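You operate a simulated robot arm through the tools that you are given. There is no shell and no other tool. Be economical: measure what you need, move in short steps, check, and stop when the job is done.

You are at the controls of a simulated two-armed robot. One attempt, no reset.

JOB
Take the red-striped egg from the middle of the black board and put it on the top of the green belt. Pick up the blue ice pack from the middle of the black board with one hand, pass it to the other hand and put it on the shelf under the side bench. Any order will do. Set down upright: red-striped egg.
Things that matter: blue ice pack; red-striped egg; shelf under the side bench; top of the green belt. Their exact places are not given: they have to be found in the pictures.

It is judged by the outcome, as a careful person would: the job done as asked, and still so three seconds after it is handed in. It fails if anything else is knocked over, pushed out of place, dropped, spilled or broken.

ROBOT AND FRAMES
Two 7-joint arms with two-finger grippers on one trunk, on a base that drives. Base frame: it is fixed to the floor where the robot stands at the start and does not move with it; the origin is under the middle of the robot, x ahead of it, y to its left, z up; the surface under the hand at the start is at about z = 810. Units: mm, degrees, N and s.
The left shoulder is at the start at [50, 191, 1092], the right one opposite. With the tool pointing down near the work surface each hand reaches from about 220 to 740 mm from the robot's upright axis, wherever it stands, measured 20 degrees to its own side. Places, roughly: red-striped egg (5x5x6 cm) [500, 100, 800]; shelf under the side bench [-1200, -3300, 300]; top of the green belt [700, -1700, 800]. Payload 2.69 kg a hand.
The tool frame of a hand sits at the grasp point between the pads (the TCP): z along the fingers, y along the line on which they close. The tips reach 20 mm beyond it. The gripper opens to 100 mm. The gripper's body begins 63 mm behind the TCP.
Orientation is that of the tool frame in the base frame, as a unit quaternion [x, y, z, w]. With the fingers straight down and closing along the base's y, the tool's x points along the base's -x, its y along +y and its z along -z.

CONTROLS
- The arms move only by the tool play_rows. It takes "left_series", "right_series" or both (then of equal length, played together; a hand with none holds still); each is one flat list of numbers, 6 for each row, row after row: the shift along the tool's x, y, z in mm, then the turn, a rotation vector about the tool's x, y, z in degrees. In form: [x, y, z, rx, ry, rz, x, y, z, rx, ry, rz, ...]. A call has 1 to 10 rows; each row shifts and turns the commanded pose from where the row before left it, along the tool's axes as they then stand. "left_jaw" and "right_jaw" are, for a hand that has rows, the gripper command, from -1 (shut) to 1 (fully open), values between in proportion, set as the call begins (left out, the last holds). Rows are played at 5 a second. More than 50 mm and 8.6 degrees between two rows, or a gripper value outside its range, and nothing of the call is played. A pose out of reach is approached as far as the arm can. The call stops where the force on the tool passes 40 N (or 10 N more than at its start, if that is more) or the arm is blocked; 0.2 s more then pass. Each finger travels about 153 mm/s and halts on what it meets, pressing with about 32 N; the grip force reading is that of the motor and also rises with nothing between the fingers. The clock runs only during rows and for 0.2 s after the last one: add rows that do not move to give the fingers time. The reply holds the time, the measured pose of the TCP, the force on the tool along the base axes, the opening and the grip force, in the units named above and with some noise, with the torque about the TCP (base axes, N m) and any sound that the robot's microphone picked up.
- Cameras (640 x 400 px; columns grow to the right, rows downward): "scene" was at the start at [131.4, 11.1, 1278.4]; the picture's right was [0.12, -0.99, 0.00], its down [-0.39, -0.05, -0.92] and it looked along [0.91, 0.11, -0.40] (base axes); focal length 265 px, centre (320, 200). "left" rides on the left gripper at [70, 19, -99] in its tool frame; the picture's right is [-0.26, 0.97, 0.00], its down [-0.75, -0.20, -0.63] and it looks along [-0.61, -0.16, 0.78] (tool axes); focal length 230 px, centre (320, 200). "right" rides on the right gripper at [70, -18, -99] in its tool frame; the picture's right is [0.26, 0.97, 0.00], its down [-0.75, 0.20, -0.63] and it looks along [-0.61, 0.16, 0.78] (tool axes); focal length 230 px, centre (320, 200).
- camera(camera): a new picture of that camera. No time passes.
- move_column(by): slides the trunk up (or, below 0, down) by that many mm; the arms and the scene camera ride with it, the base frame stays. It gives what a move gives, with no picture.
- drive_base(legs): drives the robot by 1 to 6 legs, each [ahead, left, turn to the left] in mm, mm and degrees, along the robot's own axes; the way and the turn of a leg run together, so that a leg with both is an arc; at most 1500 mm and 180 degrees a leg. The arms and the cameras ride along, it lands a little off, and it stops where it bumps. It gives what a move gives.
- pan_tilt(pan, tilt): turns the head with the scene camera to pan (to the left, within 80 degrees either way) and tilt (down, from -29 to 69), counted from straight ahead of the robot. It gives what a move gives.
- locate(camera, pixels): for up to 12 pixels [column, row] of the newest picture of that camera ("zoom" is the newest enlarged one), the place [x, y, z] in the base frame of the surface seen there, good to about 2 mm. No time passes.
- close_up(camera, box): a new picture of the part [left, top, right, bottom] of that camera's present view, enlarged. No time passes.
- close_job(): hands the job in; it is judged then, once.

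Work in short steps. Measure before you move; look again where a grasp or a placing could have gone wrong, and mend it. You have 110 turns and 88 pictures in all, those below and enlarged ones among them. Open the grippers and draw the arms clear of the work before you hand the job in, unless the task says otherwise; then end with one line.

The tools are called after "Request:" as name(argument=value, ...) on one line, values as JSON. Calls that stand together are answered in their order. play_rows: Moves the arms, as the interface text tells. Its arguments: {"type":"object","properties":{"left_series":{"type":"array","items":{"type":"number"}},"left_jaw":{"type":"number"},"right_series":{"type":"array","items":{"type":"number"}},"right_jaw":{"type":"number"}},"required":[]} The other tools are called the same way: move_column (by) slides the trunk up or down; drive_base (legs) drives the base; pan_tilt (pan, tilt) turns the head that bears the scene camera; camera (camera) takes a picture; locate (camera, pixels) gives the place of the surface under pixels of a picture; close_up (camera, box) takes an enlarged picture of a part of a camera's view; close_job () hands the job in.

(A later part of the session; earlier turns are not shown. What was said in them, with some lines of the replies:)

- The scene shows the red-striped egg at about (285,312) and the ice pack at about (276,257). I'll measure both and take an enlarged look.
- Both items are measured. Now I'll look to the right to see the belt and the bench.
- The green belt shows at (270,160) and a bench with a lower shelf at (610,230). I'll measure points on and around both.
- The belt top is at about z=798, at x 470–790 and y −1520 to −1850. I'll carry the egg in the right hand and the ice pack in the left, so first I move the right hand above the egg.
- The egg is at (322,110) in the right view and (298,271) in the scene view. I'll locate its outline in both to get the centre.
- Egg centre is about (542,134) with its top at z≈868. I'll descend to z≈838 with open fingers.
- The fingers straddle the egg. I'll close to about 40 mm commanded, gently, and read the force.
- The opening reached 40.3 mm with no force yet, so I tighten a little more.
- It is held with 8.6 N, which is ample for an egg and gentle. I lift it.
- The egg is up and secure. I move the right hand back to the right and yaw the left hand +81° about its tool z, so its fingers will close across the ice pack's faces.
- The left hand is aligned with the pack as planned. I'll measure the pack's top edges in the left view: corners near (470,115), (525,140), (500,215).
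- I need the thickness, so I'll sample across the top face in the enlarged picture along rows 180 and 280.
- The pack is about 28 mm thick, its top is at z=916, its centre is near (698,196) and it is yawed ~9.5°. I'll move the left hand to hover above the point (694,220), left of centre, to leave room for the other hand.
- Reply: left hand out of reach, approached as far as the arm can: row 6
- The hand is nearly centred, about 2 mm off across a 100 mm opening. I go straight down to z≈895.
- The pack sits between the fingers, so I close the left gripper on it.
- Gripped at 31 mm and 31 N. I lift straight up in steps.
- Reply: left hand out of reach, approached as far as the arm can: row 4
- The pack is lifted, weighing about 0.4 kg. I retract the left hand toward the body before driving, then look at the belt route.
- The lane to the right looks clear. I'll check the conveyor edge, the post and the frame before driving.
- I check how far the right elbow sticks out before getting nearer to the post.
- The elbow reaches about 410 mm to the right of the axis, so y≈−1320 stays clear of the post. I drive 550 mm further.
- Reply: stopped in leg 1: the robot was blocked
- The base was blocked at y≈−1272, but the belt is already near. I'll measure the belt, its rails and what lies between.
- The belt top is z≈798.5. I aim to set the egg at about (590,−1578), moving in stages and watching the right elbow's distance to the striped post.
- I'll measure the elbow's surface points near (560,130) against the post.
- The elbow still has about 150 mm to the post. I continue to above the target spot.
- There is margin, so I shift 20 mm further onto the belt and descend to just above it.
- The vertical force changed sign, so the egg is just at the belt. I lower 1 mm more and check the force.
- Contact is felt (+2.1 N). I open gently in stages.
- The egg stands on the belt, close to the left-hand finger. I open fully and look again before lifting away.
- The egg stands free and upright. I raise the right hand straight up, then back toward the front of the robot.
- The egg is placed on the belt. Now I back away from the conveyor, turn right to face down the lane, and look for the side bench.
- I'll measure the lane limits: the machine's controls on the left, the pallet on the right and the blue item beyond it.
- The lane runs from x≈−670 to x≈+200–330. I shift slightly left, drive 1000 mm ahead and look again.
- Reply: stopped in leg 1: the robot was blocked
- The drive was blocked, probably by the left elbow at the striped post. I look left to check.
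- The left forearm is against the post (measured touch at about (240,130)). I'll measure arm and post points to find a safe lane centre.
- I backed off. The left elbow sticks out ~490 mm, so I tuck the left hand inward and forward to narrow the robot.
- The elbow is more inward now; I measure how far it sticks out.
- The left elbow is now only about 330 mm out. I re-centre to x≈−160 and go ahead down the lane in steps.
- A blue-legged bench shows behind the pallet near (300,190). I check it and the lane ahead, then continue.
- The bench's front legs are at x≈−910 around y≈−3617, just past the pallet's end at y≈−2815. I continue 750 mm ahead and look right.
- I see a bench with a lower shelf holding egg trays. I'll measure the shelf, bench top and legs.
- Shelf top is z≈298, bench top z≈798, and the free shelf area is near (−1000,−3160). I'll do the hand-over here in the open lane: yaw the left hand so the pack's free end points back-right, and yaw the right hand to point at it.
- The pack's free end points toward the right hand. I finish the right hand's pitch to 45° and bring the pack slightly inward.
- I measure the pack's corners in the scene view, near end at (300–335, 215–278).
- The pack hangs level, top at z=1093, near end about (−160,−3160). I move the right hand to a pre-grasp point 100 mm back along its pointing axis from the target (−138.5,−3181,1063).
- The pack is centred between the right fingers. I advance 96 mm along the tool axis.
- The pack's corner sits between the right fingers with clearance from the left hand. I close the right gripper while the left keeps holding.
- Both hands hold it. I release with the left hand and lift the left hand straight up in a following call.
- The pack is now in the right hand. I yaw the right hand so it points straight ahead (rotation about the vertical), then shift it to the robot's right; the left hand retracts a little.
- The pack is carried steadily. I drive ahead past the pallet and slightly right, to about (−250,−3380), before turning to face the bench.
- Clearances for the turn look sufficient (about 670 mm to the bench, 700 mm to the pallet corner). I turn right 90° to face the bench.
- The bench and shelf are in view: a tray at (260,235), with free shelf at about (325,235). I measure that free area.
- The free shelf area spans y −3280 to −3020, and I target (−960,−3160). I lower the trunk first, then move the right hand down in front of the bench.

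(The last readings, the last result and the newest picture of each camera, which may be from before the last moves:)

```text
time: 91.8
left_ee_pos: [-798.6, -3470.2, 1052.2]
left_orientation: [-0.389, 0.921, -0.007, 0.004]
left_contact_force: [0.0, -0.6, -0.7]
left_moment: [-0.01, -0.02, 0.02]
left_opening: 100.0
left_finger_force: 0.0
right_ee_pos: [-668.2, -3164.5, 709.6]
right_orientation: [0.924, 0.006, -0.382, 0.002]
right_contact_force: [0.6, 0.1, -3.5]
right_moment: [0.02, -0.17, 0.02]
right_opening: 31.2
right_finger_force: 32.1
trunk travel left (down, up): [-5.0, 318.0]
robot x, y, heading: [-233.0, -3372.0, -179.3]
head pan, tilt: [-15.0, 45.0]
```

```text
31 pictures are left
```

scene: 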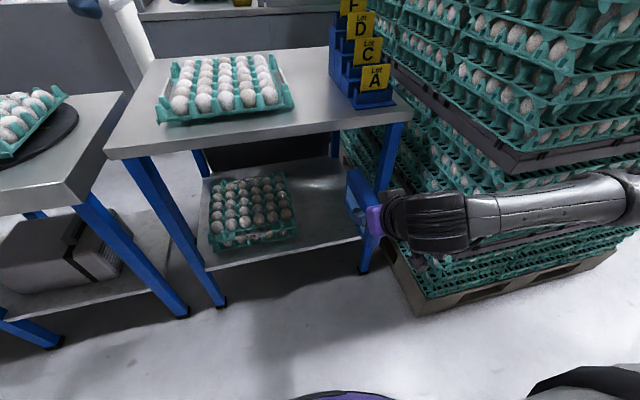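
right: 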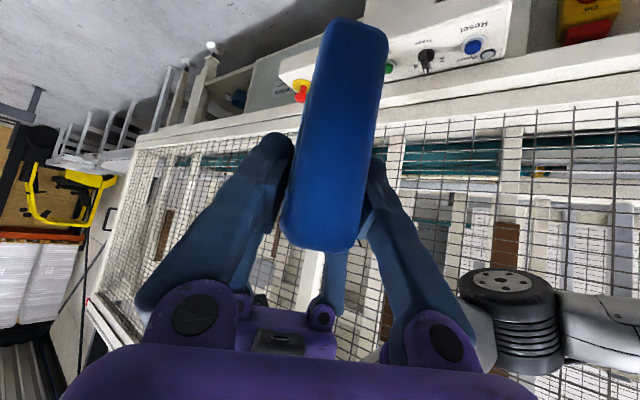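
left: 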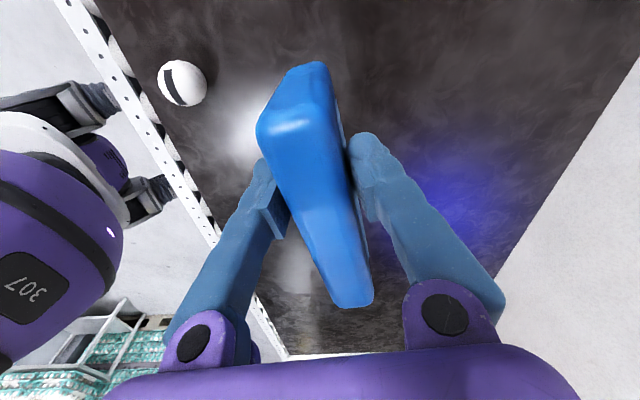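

The arm moved down fine. I check the forearm/elbow clearance from the pallet.

Request:
pan_tilt(pan=-50, tilt=40)

Request:
camera(camera="scene")

Request:
locate(camera="scene", pixels=[[320, 200], [300, 190], [340, 190], [360, 180], [380, 190], [350, 150], [400, 180], [420, 200]])

```text
time: 92.8
left_ee_pos: [-799.2, -3469.8, 1051.9]
left_orientation: [-0.389, 0.921, -0.007, 0.004]
left_contact_force: [-0.2, 0.5, 0.3]
left_moment: [-0.01, -0.01, -0.03]
left_opening: 100.1
left_finger_force: 0.1
right_ee_pos: [-670.0, -3165.2, 709.8]
right_orientation: [0.924, 0.006, -0.382, 0.003]
right_contact_force: [0.3, -0.7, -4.0]
right_moment: [0.03, -0.13, 0.0]
right_opening: 31.1
right_finger_force: 32.2
trunk travel left (down, up): [-5.0, 318.0]
robot x, y, heading: [-235.6, -3366.9, -179.2]
head pan, tilt: [-50.0, 40.0]
```

```text
30 pictures are left
```

scene: 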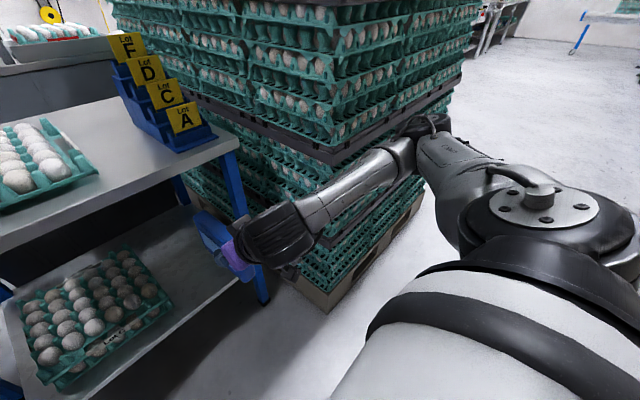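

```text
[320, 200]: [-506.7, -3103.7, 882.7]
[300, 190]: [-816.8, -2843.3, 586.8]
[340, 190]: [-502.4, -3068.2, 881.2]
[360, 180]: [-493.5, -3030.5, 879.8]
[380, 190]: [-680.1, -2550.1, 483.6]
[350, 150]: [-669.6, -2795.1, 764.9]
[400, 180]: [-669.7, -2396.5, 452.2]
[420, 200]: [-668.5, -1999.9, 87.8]
```

I measure the elbow itself near (410,150).

Request:
locate(camera="scene", pixels=[[405, 150], [415, 130], [432, 122], [440, 135], [395, 165], [325, 145], [335, 300], [265, 230], [450, 170]])

```text
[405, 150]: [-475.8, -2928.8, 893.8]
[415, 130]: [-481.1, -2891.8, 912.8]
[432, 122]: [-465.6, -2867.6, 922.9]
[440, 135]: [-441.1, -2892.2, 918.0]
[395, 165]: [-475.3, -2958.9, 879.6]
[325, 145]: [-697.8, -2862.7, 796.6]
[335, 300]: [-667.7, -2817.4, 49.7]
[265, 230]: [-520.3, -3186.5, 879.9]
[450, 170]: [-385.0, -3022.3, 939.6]
```

The elbow reaches y≈−2865 while the stack's slab edge is at y≈−2863, x≤−670, so forward driving has limits. I lower the hand further first and see how the elbow moves.

Request:
play_rows(right_series=[28, 0, 28.3, 0, 0, 0, 28, 0, 28.3, 0, 0, 0, 28, 0, 28.3, 0, 0, 0, 28, 0, 28.3, 0, 0, 0, 28, 0, 28.3, 0, 0, 0, 28, 0, 28.3, 0, 0, 0, 24, 0, 24.3, 0, 0, 0, 0, 0, 0, 0, 0, 0])

Request:
camera(camera="scene")

```text
time: 94.6
left_ee_pos: [-800.6, -3469.0, 1051.1]
left_orientation: [-0.389, 0.921, -0.007, 0.003]
left_contact_force: [-0.3, 0.1, 0.0]
left_moment: [-0.01, -0.02, -0.04]
left_opening: 100.1
left_finger_force: 0.0
right_ee_pos: [-678.1, -3210.2, 575.9]
right_orientation: [0.925, 0.004, -0.38, -0.001]
right_contact_force: [-0.9, -0.5, -3.6]
right_moment: [0.0, -0.17, -0.04]
right_opening: 31.0
right_finger_force: 31.9
right hand out of reach, approached as far as the arm can: row 2, 3, 4, 5, 6, 7
trunk travel left (down, up): [-5.0, 318.0]
robot x, y, heading: [-236.6, -3369.9, -179.2]
head pan, tilt: [-50.0, 40.0]
```

```text
29 pictures are left
```

scene: 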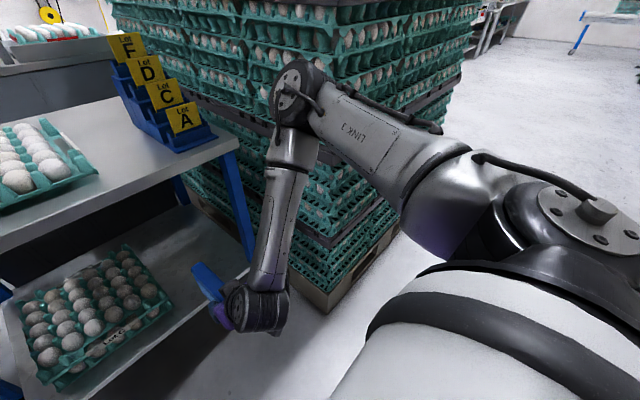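

The arm changed posture and stopped at z≈576. I measure shoulder, elbow and wrist to understand the limit.

Request:
locate(camera="scene", pixels=[[295, 95], [310, 130], [330, 100], [440, 170], [290, 180], [262, 300], [280, 310], [600, 210], [275, 120], [205, 280], [215, 315]])

Request:
camera(camera="right")

```text
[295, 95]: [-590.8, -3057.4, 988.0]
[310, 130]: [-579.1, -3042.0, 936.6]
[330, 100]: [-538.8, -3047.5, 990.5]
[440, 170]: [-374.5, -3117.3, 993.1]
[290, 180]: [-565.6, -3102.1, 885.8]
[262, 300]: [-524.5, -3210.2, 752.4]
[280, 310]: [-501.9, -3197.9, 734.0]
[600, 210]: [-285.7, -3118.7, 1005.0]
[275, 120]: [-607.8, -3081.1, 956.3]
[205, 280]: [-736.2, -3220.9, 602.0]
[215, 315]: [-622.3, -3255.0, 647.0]
```

```text
28 pictures are left
```

right: 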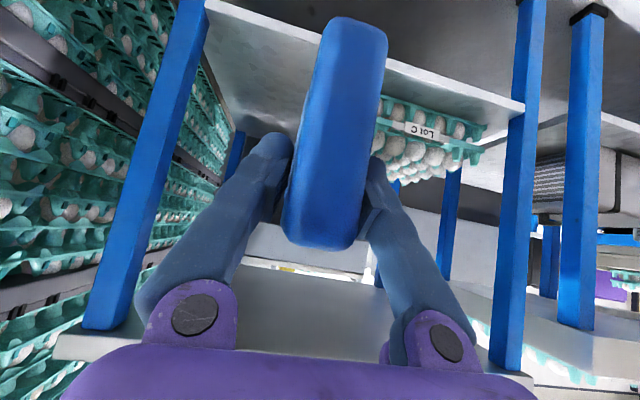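

The arm is kinked with the elbow folded. A straighter arm, with the hand further ahead, should reach low. I back the base off 120 mm, raise the hand and then move it forward.

Request:
drive_base(legs=[[-120, 0, 0]])

Request:
play_rows(right_series=[-28, 0, -28, 0, 0, 0, -28, 0, -28, 0, 0, 0, -28, 0, -28, 0, 0, 0, -28, 0, -28, 0, 0, 0, -28, 0, -28, 0, 0, 0, 0, 0, 0, 0, 0, 0])

```text
time: 95.8
left_ee_pos: [-677.7, -3468.0, 1053.5]
left_orientation: [-0.389, 0.921, -0.006, 0.004]
left_contact_force: [0.1, -0.5, 0.8]
left_moment: [0.03, 0.01, -0.02]
left_opening: 100.1
left_finger_force: 0.1
right_ee_pos: [-557.7, -3209.6, 575.1]
right_orientation: [0.925, 0.006, -0.38, -0.001]
right_contact_force: [0.5, -0.1, -2.6]
right_moment: [0.01, -0.14, 0.0]
right_opening: 31.2
right_finger_force: 32.0
trunk travel left (down, up): [-5.0, 318.0]
robot x, y, heading: [-118.8, -3365.3, -179.2]
head pan, tilt: [-50.0, 40.0]
```

```text
time: 97.2
left_ee_pos: [-679.7, -3466.5, 1051.3]
left_orientation: [-0.389, 0.921, -0.006, 0.004]
left_contact_force: [0.4, 0.1, 0.7]
left_moment: [0.03, -0.02, 0.0]
left_opening: 100.1
left_finger_force: 0.1
right_ee_pos: [-559.5, -3211.6, 773.1]
right_orientation: [0.926, 0.005, -0.379, -0.001]
right_contact_force: [1.2, -0.1, -2.9]
right_moment: [0.01, -0.16, 0.01]
right_opening: 31.1
right_finger_force: 32.1
trunk travel left (down, up): [-5.0, 318.0]
robot x, y, heading: [-115.4, -3371.5, -179.2]
head pan, tilt: [-50.0, 40.0]
```

Now I move forward about 165 mm while lowering a bit, keeping the pack's end short of the bench edge.

Request:
play_rows(right_series=[-29, -5, 29, 0, 0, 0, -29, -5, 29, 0, 0, 0, -29, -5, 29, 0, 0, 0, -29, -5, 29, 0, 0, 0, 28, 0, 28, 0, 0, 0, 28, 0, 28, 0, 0, 0, 28, 0, 28, 0, 0, 0, 0, 0, 0, 0, 0, 0])

Request:
camera(camera="scene")

```text
time: 99.0
left_ee_pos: [-679.5, -3467.1, 1049.9]
left_orientation: [-0.389, 0.921, -0.007, 0.003]
left_contact_force: [-0.3, 0.4, -0.1]
left_moment: [0.01, 0.0, -0.01]
left_opening: 100.2
left_finger_force: 0.0
right_ee_pos: [-721.7, -3191.5, 653.1]
right_orientation: [0.926, 0.005, -0.378, 0.0]
right_contact_force: [0.1, 0.3, -3.4]
right_moment: [0.0, -0.13, -0.02]
right_opening: 31.4
right_finger_force: 31.6
trunk travel left (down, up): [-5.0, 318.0]
robot x, y, heading: [-116.6, -3368.3, -179.3]
head pan, tilt: [-50.0, 40.0]
```

```text
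27 pictures are left
```

scene: 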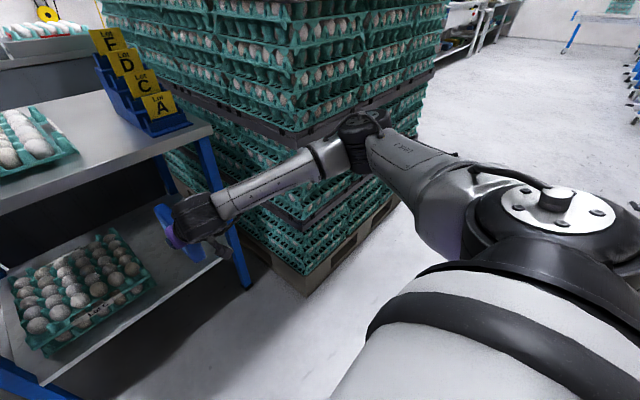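

The posture is good and the arm straighter. I continue down in front of the bench.

Request:
play_rows(right_series=[26.5, 0, 27.5, 0, 0, 0, 26.5, 0, 27.5, 0, 0, 0, 26.5, 0, 27.5, 0, 0, 0, 26.5, 0, 27.5, 0, 0, 0, 26.5, 0, 27.5, 0, 0, 0, 0, 0, 0, 0, 0, 0])

Request:
camera(camera="scene")

```text
time: 100.5
left_ee_pos: [-677.7, -3466.8, 1051.3]
left_orientation: [-0.389, 0.921, -0.007, 0.004]
left_contact_force: [0.5, -0.1, -0.9]
left_moment: [0.01, 0.01, -0.01]
left_opening: 100.1
left_finger_force: 0.1
right_ee_pos: [-726.6, -3186.4, 463.2]
right_orientation: [0.925, 0.005, -0.379, -0.002]
right_contact_force: [0.4, 0.2, -4.2]
right_moment: [0.03, -0.14, 0.0]
right_opening: 31.0
right_finger_force: 32.2
trunk travel left (down, up): [-5.0, 318.0]
robot x, y, heading: [-116.8, -3370.9, -179.5]
head pan, tilt: [-50.0, 40.0]
```

```text
26 pictures are left
```

scene: 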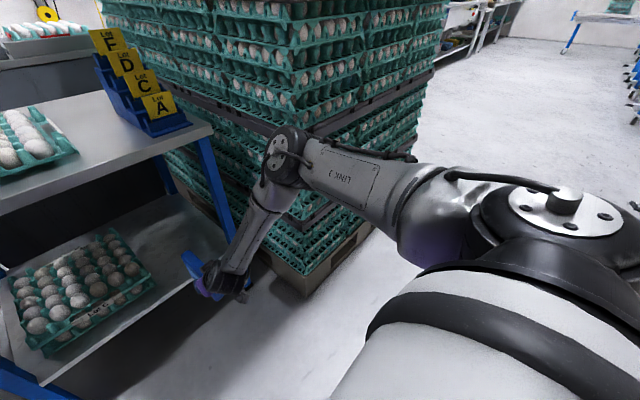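

It reached z≈463. I measure the elbow, forearm and pack positions.

Request:
locate(camera="scene", pixels=[[285, 150], [268, 165], [295, 130], [270, 210], [245, 245], [225, 280], [195, 265], [205, 285], [300, 190]])

Request:
camera(camera="right")

```text
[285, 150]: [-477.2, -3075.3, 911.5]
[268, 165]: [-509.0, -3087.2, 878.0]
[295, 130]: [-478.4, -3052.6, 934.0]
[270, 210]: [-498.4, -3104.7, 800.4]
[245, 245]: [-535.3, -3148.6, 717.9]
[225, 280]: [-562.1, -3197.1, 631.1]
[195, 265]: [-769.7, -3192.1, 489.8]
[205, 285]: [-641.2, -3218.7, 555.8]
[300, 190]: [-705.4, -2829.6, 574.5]
```

```text
25 pictures are left
```

right: 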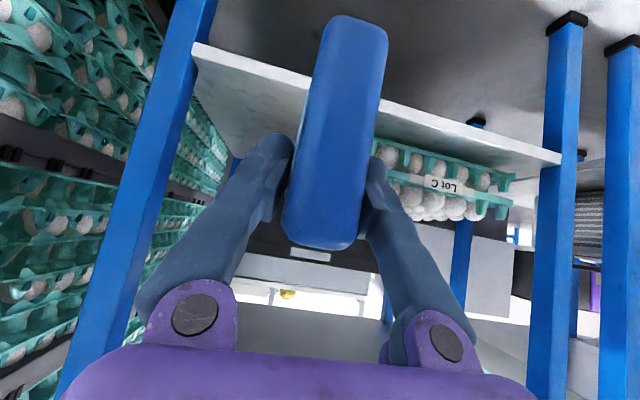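

The elbow stays well clear of bench and pallet. I lower to z≈425, shift slightly right, then drive ahead 235 mm to bring the pack over the shelf.

Request:
play_rows(right_series=[13.5, -10, 13.5, 0, 0, 0, 13.5, -8, 13.5, 0, 0, 0, 0, 0, 0, 0, 0, 0])

Request:
drive_base(legs=[[140, 0, 0], [95, 0, 0]])

Request:
pan_tilt(pan=-25, tilt=50)

Request:
camera(camera="scene")

Request:
camera(camera="right")

```text
time: 101.2
left_ee_pos: [-679.4, -3467.6, 1051.3]
left_orientation: [-0.39, 0.921, -0.006, 0.004]
left_contact_force: [-0.4, 0.2, -0.4]
left_moment: [0.0, 0.03, 0.01]
left_opening: 100.4
left_finger_force: 0.1
right_ee_pos: [-725.7, -3186.6, 462.1]
right_orientation: [0.926, 0.004, -0.379, -0.001]
right_contact_force: [0.2, -0.8, -3.2]
right_moment: [-0.01, -0.16, 0.02]
right_opening: 31.2
right_finger_force: 31.9
right hand out of reach, approached as far as the arm can: row 1, 2
trunk travel left (down, up): [-5.0, 318.0]
robot x, y, heading: [-115.5, -3368.5, -179.1]
head pan, tilt: [-50.0, 40.0]
```

```text
time: 103.3
left_ee_pos: [-915.0, -3468.4, 1051.7]
left_orientation: [-0.387, 0.922, -0.006, 0.004]
left_contact_force: [-0.8, -0.2, -0.6]
left_moment: [-0.02, 0.03, 0.0]
left_opening: 100.1
left_finger_force: 0.1
right_ee_pos: [-961.9, -3188.3, 463.7]
right_orientation: [0.926, 0.004, -0.378, -0.002]
right_contact_force: [-0.6, 0.4, -3.1]
right_moment: [-0.02, -0.16, -0.01]
right_opening: 31.1
right_finger_force: 32.0
trunk travel left (down, up): [-5.0, 318.0]
robot x, y, heading: [-351.0, -3375.0, -179.0]
head pan, tilt: [-50.0, 40.0]
```

```text
time: 104.2
left_ee_pos: [-915.4, -3468.4, 1051.0]
left_orientation: [-0.388, 0.922, -0.006, 0.004]
left_contact_force: [0.2, -0.4, 0.4]
left_moment: [0.0, -0.01, -0.01]
left_opening: 99.6
left_finger_force: 0.2
right_ee_pos: [-960.6, -3186.9, 462.9]
right_orientation: [0.926, 0.003, -0.378, -0.002]
right_contact_force: [-1.3, 0.0, -2.9]
right_moment: [0.02, -0.15, 0.04]
right_opening: 31.2
right_finger_force: 31.5
trunk travel left (down, up): [-5.0, 318.0]
robot x, y, heading: [-351.0, -3371.1, -179.4]
head pan, tilt: [-25.0, 50.0]
```

```text
24 pictures are left
```

scene: 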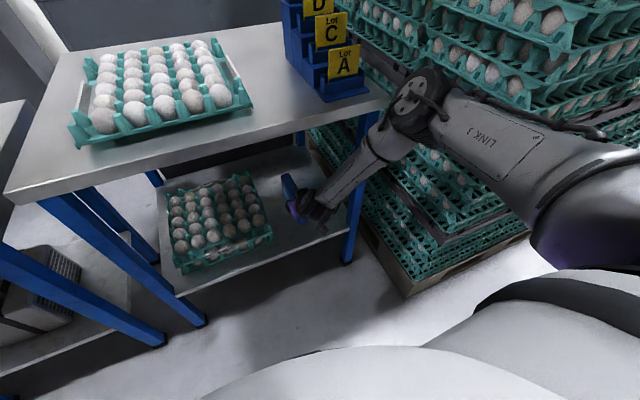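

```text
23 pictures are left
```

right: 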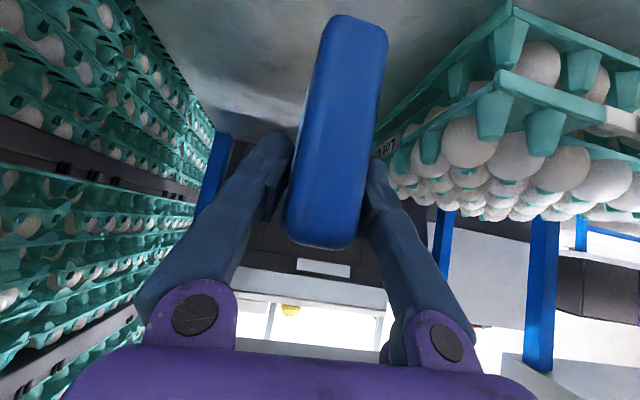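

The hand stops at z≈463, and the pack bottom is still ~88 mm above the shelf. Before anything else I lower the trunk's last bit and test whether a more extended arm (hand 80 mm further ahead) can go lower.

Request:
move_column(by=-5)

Request:
play_rows(right_series=[-19, 0, 19, 0, 0, 0, -19, 0, 19, 0, 0, 0, -19, 0, 19, 0, 0, 0, 14, 0, 14, 0, 0, 0, 14, 0, 14, 0, 0, 0, 14, 0, 14, 0, 0, 0, 0, 0, 0, 0, 0, 0])

Request:
camera(camera="scene")

```text
time: 104.7
left_ee_pos: [-914.8, -3468.8, 1047.9]
left_orientation: [-0.388, 0.922, -0.008, 0.004]
left_contact_force: [-0.2, -0.2, 0.5]
left_moment: [-0.03, -0.02, 0.01]
left_opening: 100.1
left_finger_force: 0.0
right_ee_pos: [-960.2, -3187.3, 458.1]
right_orientation: [0.926, 0.004, -0.379, -0.002]
right_contact_force: [-0.2, -0.8, -3.9]
right_moment: [0.0, -0.18, -0.01]
right_opening: 31.2
right_finger_force: 31.9
trunk travel left (down, up): [0.0, 323.0]
robot x, y, heading: [-355.0, -3369.5, -179.7]
head pan, tilt: [-25.0, 50.0]
```

```text
time: 106.3
left_ee_pos: [-914.5, -3468.1, 1046.5]
left_orientation: [-0.388, 0.922, -0.007, 0.004]
left_contact_force: [0.2, 0.3, 0.4]
left_moment: [0.02, -0.02, 0.0]
left_opening: 99.9
left_finger_force: 0.1
right_ee_pos: [-1039.6, -3188.1, 398.3]
right_orientation: [0.926, 0.002, -0.378, -0.002]
right_contact_force: [-0.4, -0.2, -3.1]
right_moment: [0.0, -0.17, -0.03]
right_opening: 30.9
right_finger_force: 32.0
trunk travel left (down, up): [0.0, 323.0]
robot x, y, heading: [-351.5, -3371.5, -179.5]
head pan, tilt: [-25.0, 50.0]
```

```text
22 pictures are left
```

scene: 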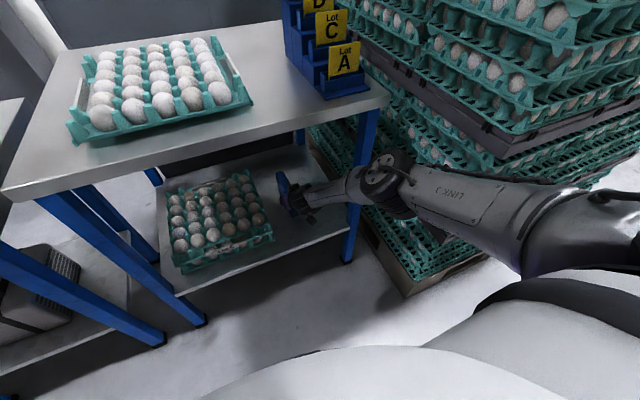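

Extending worked: z is now 398 with no reach limit, and the pack bottom is about 24 mm above the shelf. I check the clearances before the final lowering.

Request:
camera(camera="right")

Request:
close_up(camera="scene", box=[240, 130, 440, 270])

Request:
locate(camera="zoom", pixels=[[140, 145], [160, 255], [155, 240], [175, 265], [380, 190], [300, 210], [100, 260], [330, 290], [460, 200]])

```text
21 pictures are left
```

right: 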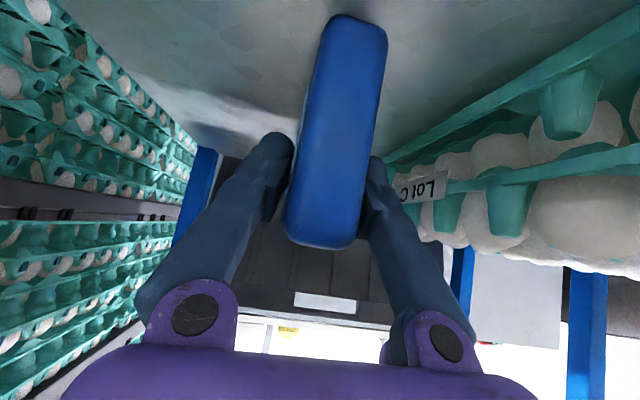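

```text
2.86 times, centred on (340, 200) of scene
```

zoom: 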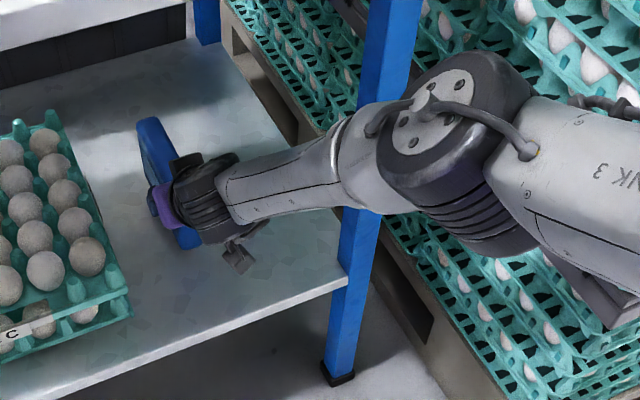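

```text
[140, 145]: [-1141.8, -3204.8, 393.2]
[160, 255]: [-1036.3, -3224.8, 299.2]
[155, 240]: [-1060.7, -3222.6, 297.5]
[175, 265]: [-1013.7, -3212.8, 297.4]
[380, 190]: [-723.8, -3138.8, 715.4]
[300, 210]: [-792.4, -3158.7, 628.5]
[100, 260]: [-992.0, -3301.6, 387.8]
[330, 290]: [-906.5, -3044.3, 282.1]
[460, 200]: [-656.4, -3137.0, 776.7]
```

There is good clearance from the tray (about 100 mm) and the leg. I lower in small steps until contact.

Request:
play_rows(right_series=[7, 0, 7, 0, 0, 0, 5, 0, 5, 0, 0, 0, 0, 0, 0, 0, 0, 0])

Request:
play_rows(right_series=[1.5, 0, 1.5, 0, 0, 0, 1.5, 0, 1.5, 0, 0, 0, 0, 0, 0, 0, 0, 0])

```text
time: 107.1
left_ee_pos: [-916.0, -3467.9, 1047.7]
left_orientation: [-0.388, 0.922, -0.007, 0.003]
left_contact_force: [0.1, -0.2, -0.9]
left_moment: [0.0, 0.0, 0.01]
left_opening: 99.8
left_finger_force: 0.1
right_ee_pos: [-1041.0, -3188.7, 380.5]
right_orientation: [0.925, 0.003, -0.379, -0.002]
right_contact_force: [0.0, -0.6, -3.8]
right_moment: [0.03, -0.15, 0.04]
right_opening: 31.3
right_finger_force: 32.4
trunk travel left (down, up): [0.0, 323.0]
robot x, y, heading: [-352.5, -3369.7, -179.3]
head pan, tilt: [-25.0, 50.0]
```

```text
time: 107.9
left_ee_pos: [-914.7, -3468.4, 1046.7]
left_orientation: [-0.388, 0.922, -0.007, 0.004]
left_contact_force: [0.1, 0.8, 1.2]
left_moment: [-0.01, 0.01, -0.01]
left_opening: 100.0
left_finger_force: 0.1
right_ee_pos: [-1042.1, -3188.6, 377.5]
right_orientation: [0.925, 0.004, -0.38, -0.002]
right_contact_force: [0.4, -0.6, -1.0]
right_moment: [-0.09, 0.24, 0.1]
right_opening: 30.9
right_finger_force: 32.0
trunk travel left (down, up): [0.0, 323.0]
robot x, y, heading: [-351.2, -3372.6, -179.4]
head pan, tilt: [-25.0, 50.0]
```

Contact begins (moment jumped to +0.24, weight dropping off). I lower 2 mm more.

Request:
play_rows(right_series=[1.2, 0, 1.2, 0, 0, 0, 0, 0, 0, 0, 0, 0])

Request:
camera(camera="right")

```text
time: 108.5
left_ee_pos: [-914.7, -3468.5, 1047.3]
left_orientation: [-0.388, 0.922, -0.007, 0.003]
left_contact_force: [-0.4, 0.2, 1.1]
left_moment: [0.0, 0.02, -0.02]
left_opening: 99.9
left_finger_force: 0.1
right_ee_pos: [-1041.2, -3187.0, 377.2]
right_orientation: [0.925, 0.004, -0.38, -0.001]
right_contact_force: [-2.2, -0.1, 4.5]
right_moment: [-0.09, 0.81, -0.09]
right_opening: 31.3
right_finger_force: 31.7
trunk travel left (down, up): [0.0, 323.0]
robot x, y, heading: [-352.0, -3374.7, -179.2]
head pan, tilt: [-25.0, 50.0]
```

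```text
19 pictures are left
```

right: 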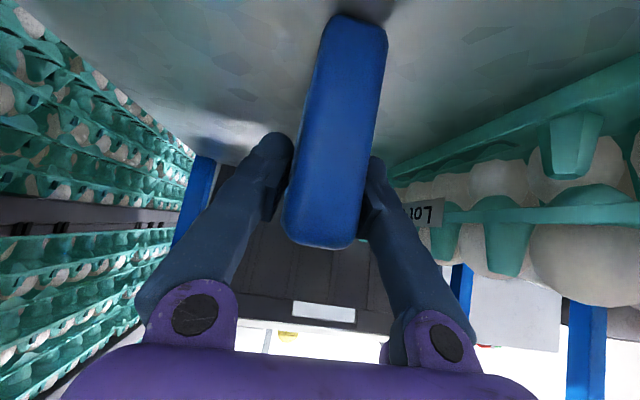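

The force (8 N at ~120 mm ahead) shows the far bottom corner touches first, a tilt of around a degree. I level it with a tiny pitch up while lowering slightly.

Request:
play_rows(right_series=[0.9, 0, 0.9, 0, -0.8, 0, 0, 0, 0, 0, 0, 0])

```text
time: 109.1
left_ee_pos: [-913.6, -3468.5, 1048.5]
left_orientation: [-0.388, 0.922, -0.006, 0.004]
left_contact_force: [0.0, 0.1, 0.0]
left_moment: [-0.01, -0.01, 0.01]
left_opening: 100.0
left_finger_force: 0.1
right_ee_pos: [-1041.3, -3186.8, 375.8]
right_orientation: [0.922, 0.002, -0.387, -0.003]
right_contact_force: [0.2, 0.4, 11.3]
right_moment: [0.01, -0.65, -0.01]
right_opening: 31.1
right_finger_force: 32.4
trunk travel left (down, up): [0.0, 323.0]
robot x, y, heading: [-357.1, -3374.2, -179.3]
head pan, tilt: [-25.0, 50.0]
```

The load now bears on the near side as well, so it sits flat. I open the right gripper.

Request:
play_rows(right_series=[-0.4, 0, -0.4, 0, 0.3, 0, 0, 0, 0, 0, 0, 0])

Request:
play_rows(right_series=[0, 0, 0, 0, 0, 0, 0, 0, 0, 0, 0, 0], right_jaw=-0.2)

Request:
play_rows(right_series=[0, 0, 0, 0, 0, 0, 0, 0, 0, 0, 0, 0, 0, 0, 0, 0, 0, 0], right_jaw=0.7)

Request:
camera(camera="right")

```text
time: 109.7
left_ee_pos: [-914.5, -3468.3, 1047.8]
left_orientation: [-0.388, 0.922, -0.006, 0.004]
left_contact_force: [0.8, 0.6, 0.4]
left_moment: [0.01, 0.0, -0.03]
left_opening: 99.9
left_finger_force: 0.1
right_ee_pos: [-1039.3, -3187.1, 375.4]
right_orientation: [0.924, 0.003, -0.383, -0.002]
right_contact_force: [-4.8, -0.5, 7.7]
right_moment: [-0.02, 0.49, -0.02]
right_opening: 31.1
right_finger_force: 32.3
trunk travel left (down, up): [0.0, 323.0]
robot x, y, heading: [-354.7, -3376.4, -179.3]
head pan, tilt: [-25.0, 50.0]
```

```text
time: 110.3
left_ee_pos: [-914.8, -3468.3, 1046.6]
left_orientation: [-0.388, 0.922, -0.006, 0.003]
left_contact_force: [0.1, -0.2, -0.2]
left_moment: [-0.01, 0.01, 0.02]
left_opening: 99.9
left_finger_force: 0.1
right_ee_pos: [-1038.9, -3187.6, 373.9]
right_orientation: [0.924, 0.004, -0.383, -0.001]
right_contact_force: [-0.1, -0.1, 0.8]
right_moment: [-0.02, 0.0, -0.02]
right_opening: 40.1
right_finger_force: 0.1
trunk travel left (down, up): [0.0, 323.0]
robot x, y, heading: [-351.0, -3373.5, -179.5]
head pan, tilt: [-25.0, 50.0]
```

```text
time: 111.1
left_ee_pos: [-914.7, -3468.6, 1046.7]
left_orientation: [-0.387, 0.922, -0.007, 0.004]
left_contact_force: [-0.3, 0.0, -0.7]
left_moment: [-0.01, -0.01, 0.0]
left_opening: 99.5
left_finger_force: 0.1
right_ee_pos: [-1039.3, -3188.3, 374.9]
right_orientation: [0.924, 0.003, -0.382, -0.002]
right_contact_force: [0.4, 0.0, 0.3]
right_moment: [0.0, 0.0, -0.01]
right_opening: 85.1
right_finger_force: 0.1
trunk travel left (down, up): [0.0, 323.0]
robot x, y, heading: [-352.4, -3374.8, -179.3]
head pan, tilt: [-25.0, 50.0]
```

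```text
18 pictures are left
```

right: 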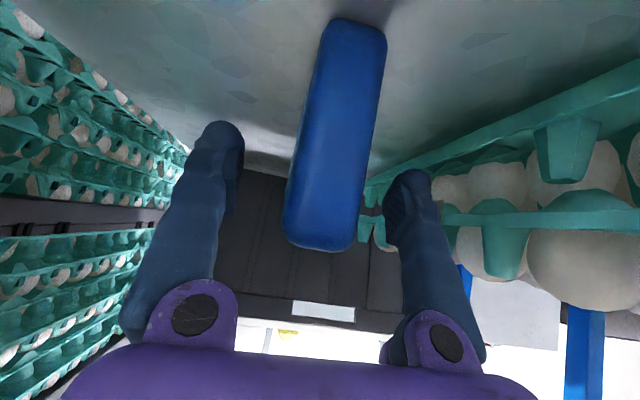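

The pack stands free on the shelf. I withdraw the hand back along its axis, then drive the base straight back.

Request:
play_rows(right_series=[0, 0, -20, 0, 0, 0, 0, 0, -25, 0, 0, 0, 0, 0, -25, 0, 0, 0, 0, 0, 0, 0, 0, 0])

Request:
drive_base(legs=[[-250, 0, 0]])

Request:
camera(camera="scene")

Request:
camera(camera="right")

```text
time: 112.1
left_ee_pos: [-915.0, -3469.5, 1047.2]
left_orientation: [-0.387, 0.922, -0.007, 0.004]
left_contact_force: [0.6, 0.8, 0.0]
left_moment: [0.01, -0.04, -0.01]
left_opening: 100.1
left_finger_force: 0.1
right_ee_pos: [-993.7, -3185.5, 423.1]
right_orientation: [0.924, 0.003, -0.383, -0.002]
right_contact_force: [0.8, 0.0, -0.1]
right_moment: [0.02, -0.01, 0.01]
right_opening: 84.9
right_finger_force: 0.1
right hand out of reach, approached as far as the arm can: row 1
trunk travel left (down, up): [0.0, 323.0]
robot x, y, heading: [-354.0, -3374.5, -179.3]
head pan, tilt: [-25.0, 50.0]
```

```text
time: 114.0
left_ee_pos: [-666.6, -3463.3, 1047.7]
left_orientation: [-0.386, 0.923, -0.006, 0.004]
left_contact_force: [0.4, 0.6, 0.1]
left_moment: [0.01, 0.04, 0.01]
left_opening: 100.1
left_finger_force: 0.0
right_ee_pos: [-743.1, -3179.9, 422.6]
right_orientation: [0.924, 0.0, -0.383, -0.003]
right_contact_force: [0.6, 0.2, 0.0]
right_moment: [0.01, -0.02, 0.0]
right_opening: 85.0
right_finger_force: 0.1
trunk travel left (down, up): [0.0, 323.0]
robot x, y, heading: [-103.0, -3371.9, -180.0]
head pan, tilt: [-25.0, 50.0]
```

```text
17 pictures are left
```

scene: 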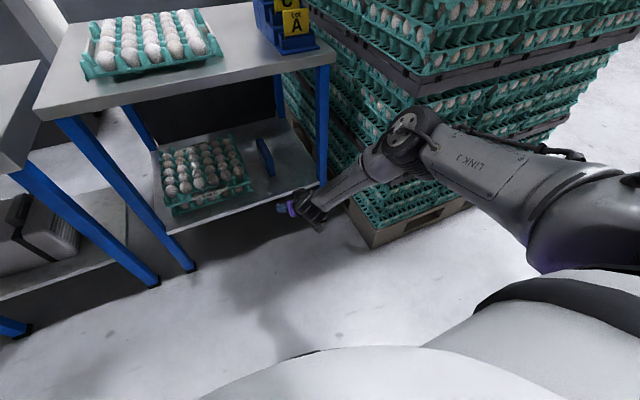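

```text
16 pictures are left
```

right: 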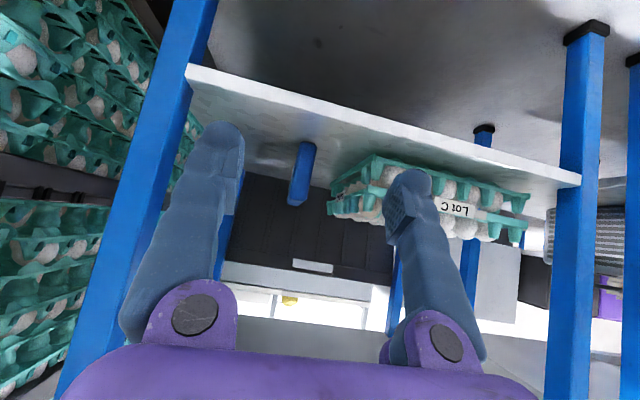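

The ice pack stands on the shelf at (265,155) next to the tray, nothing else has moved, and both grippers are open and clear. The egg was last seen upright on the belt, so I hand the job in.

Request:
close_job()

```text
The job is handed in.
```

The red-striped egg is standing upright on the green belt. The blue ice pack was passed from the left hand to the right and now stands on the shelf under the side bench. While driving, the robot was stopped by contact twice: once beside the belt, and once when the left forearm touched the striped post. I saw nothing moved or knocked over in the pictures afterwards, but I did not look at the egg again after leaving the belt.
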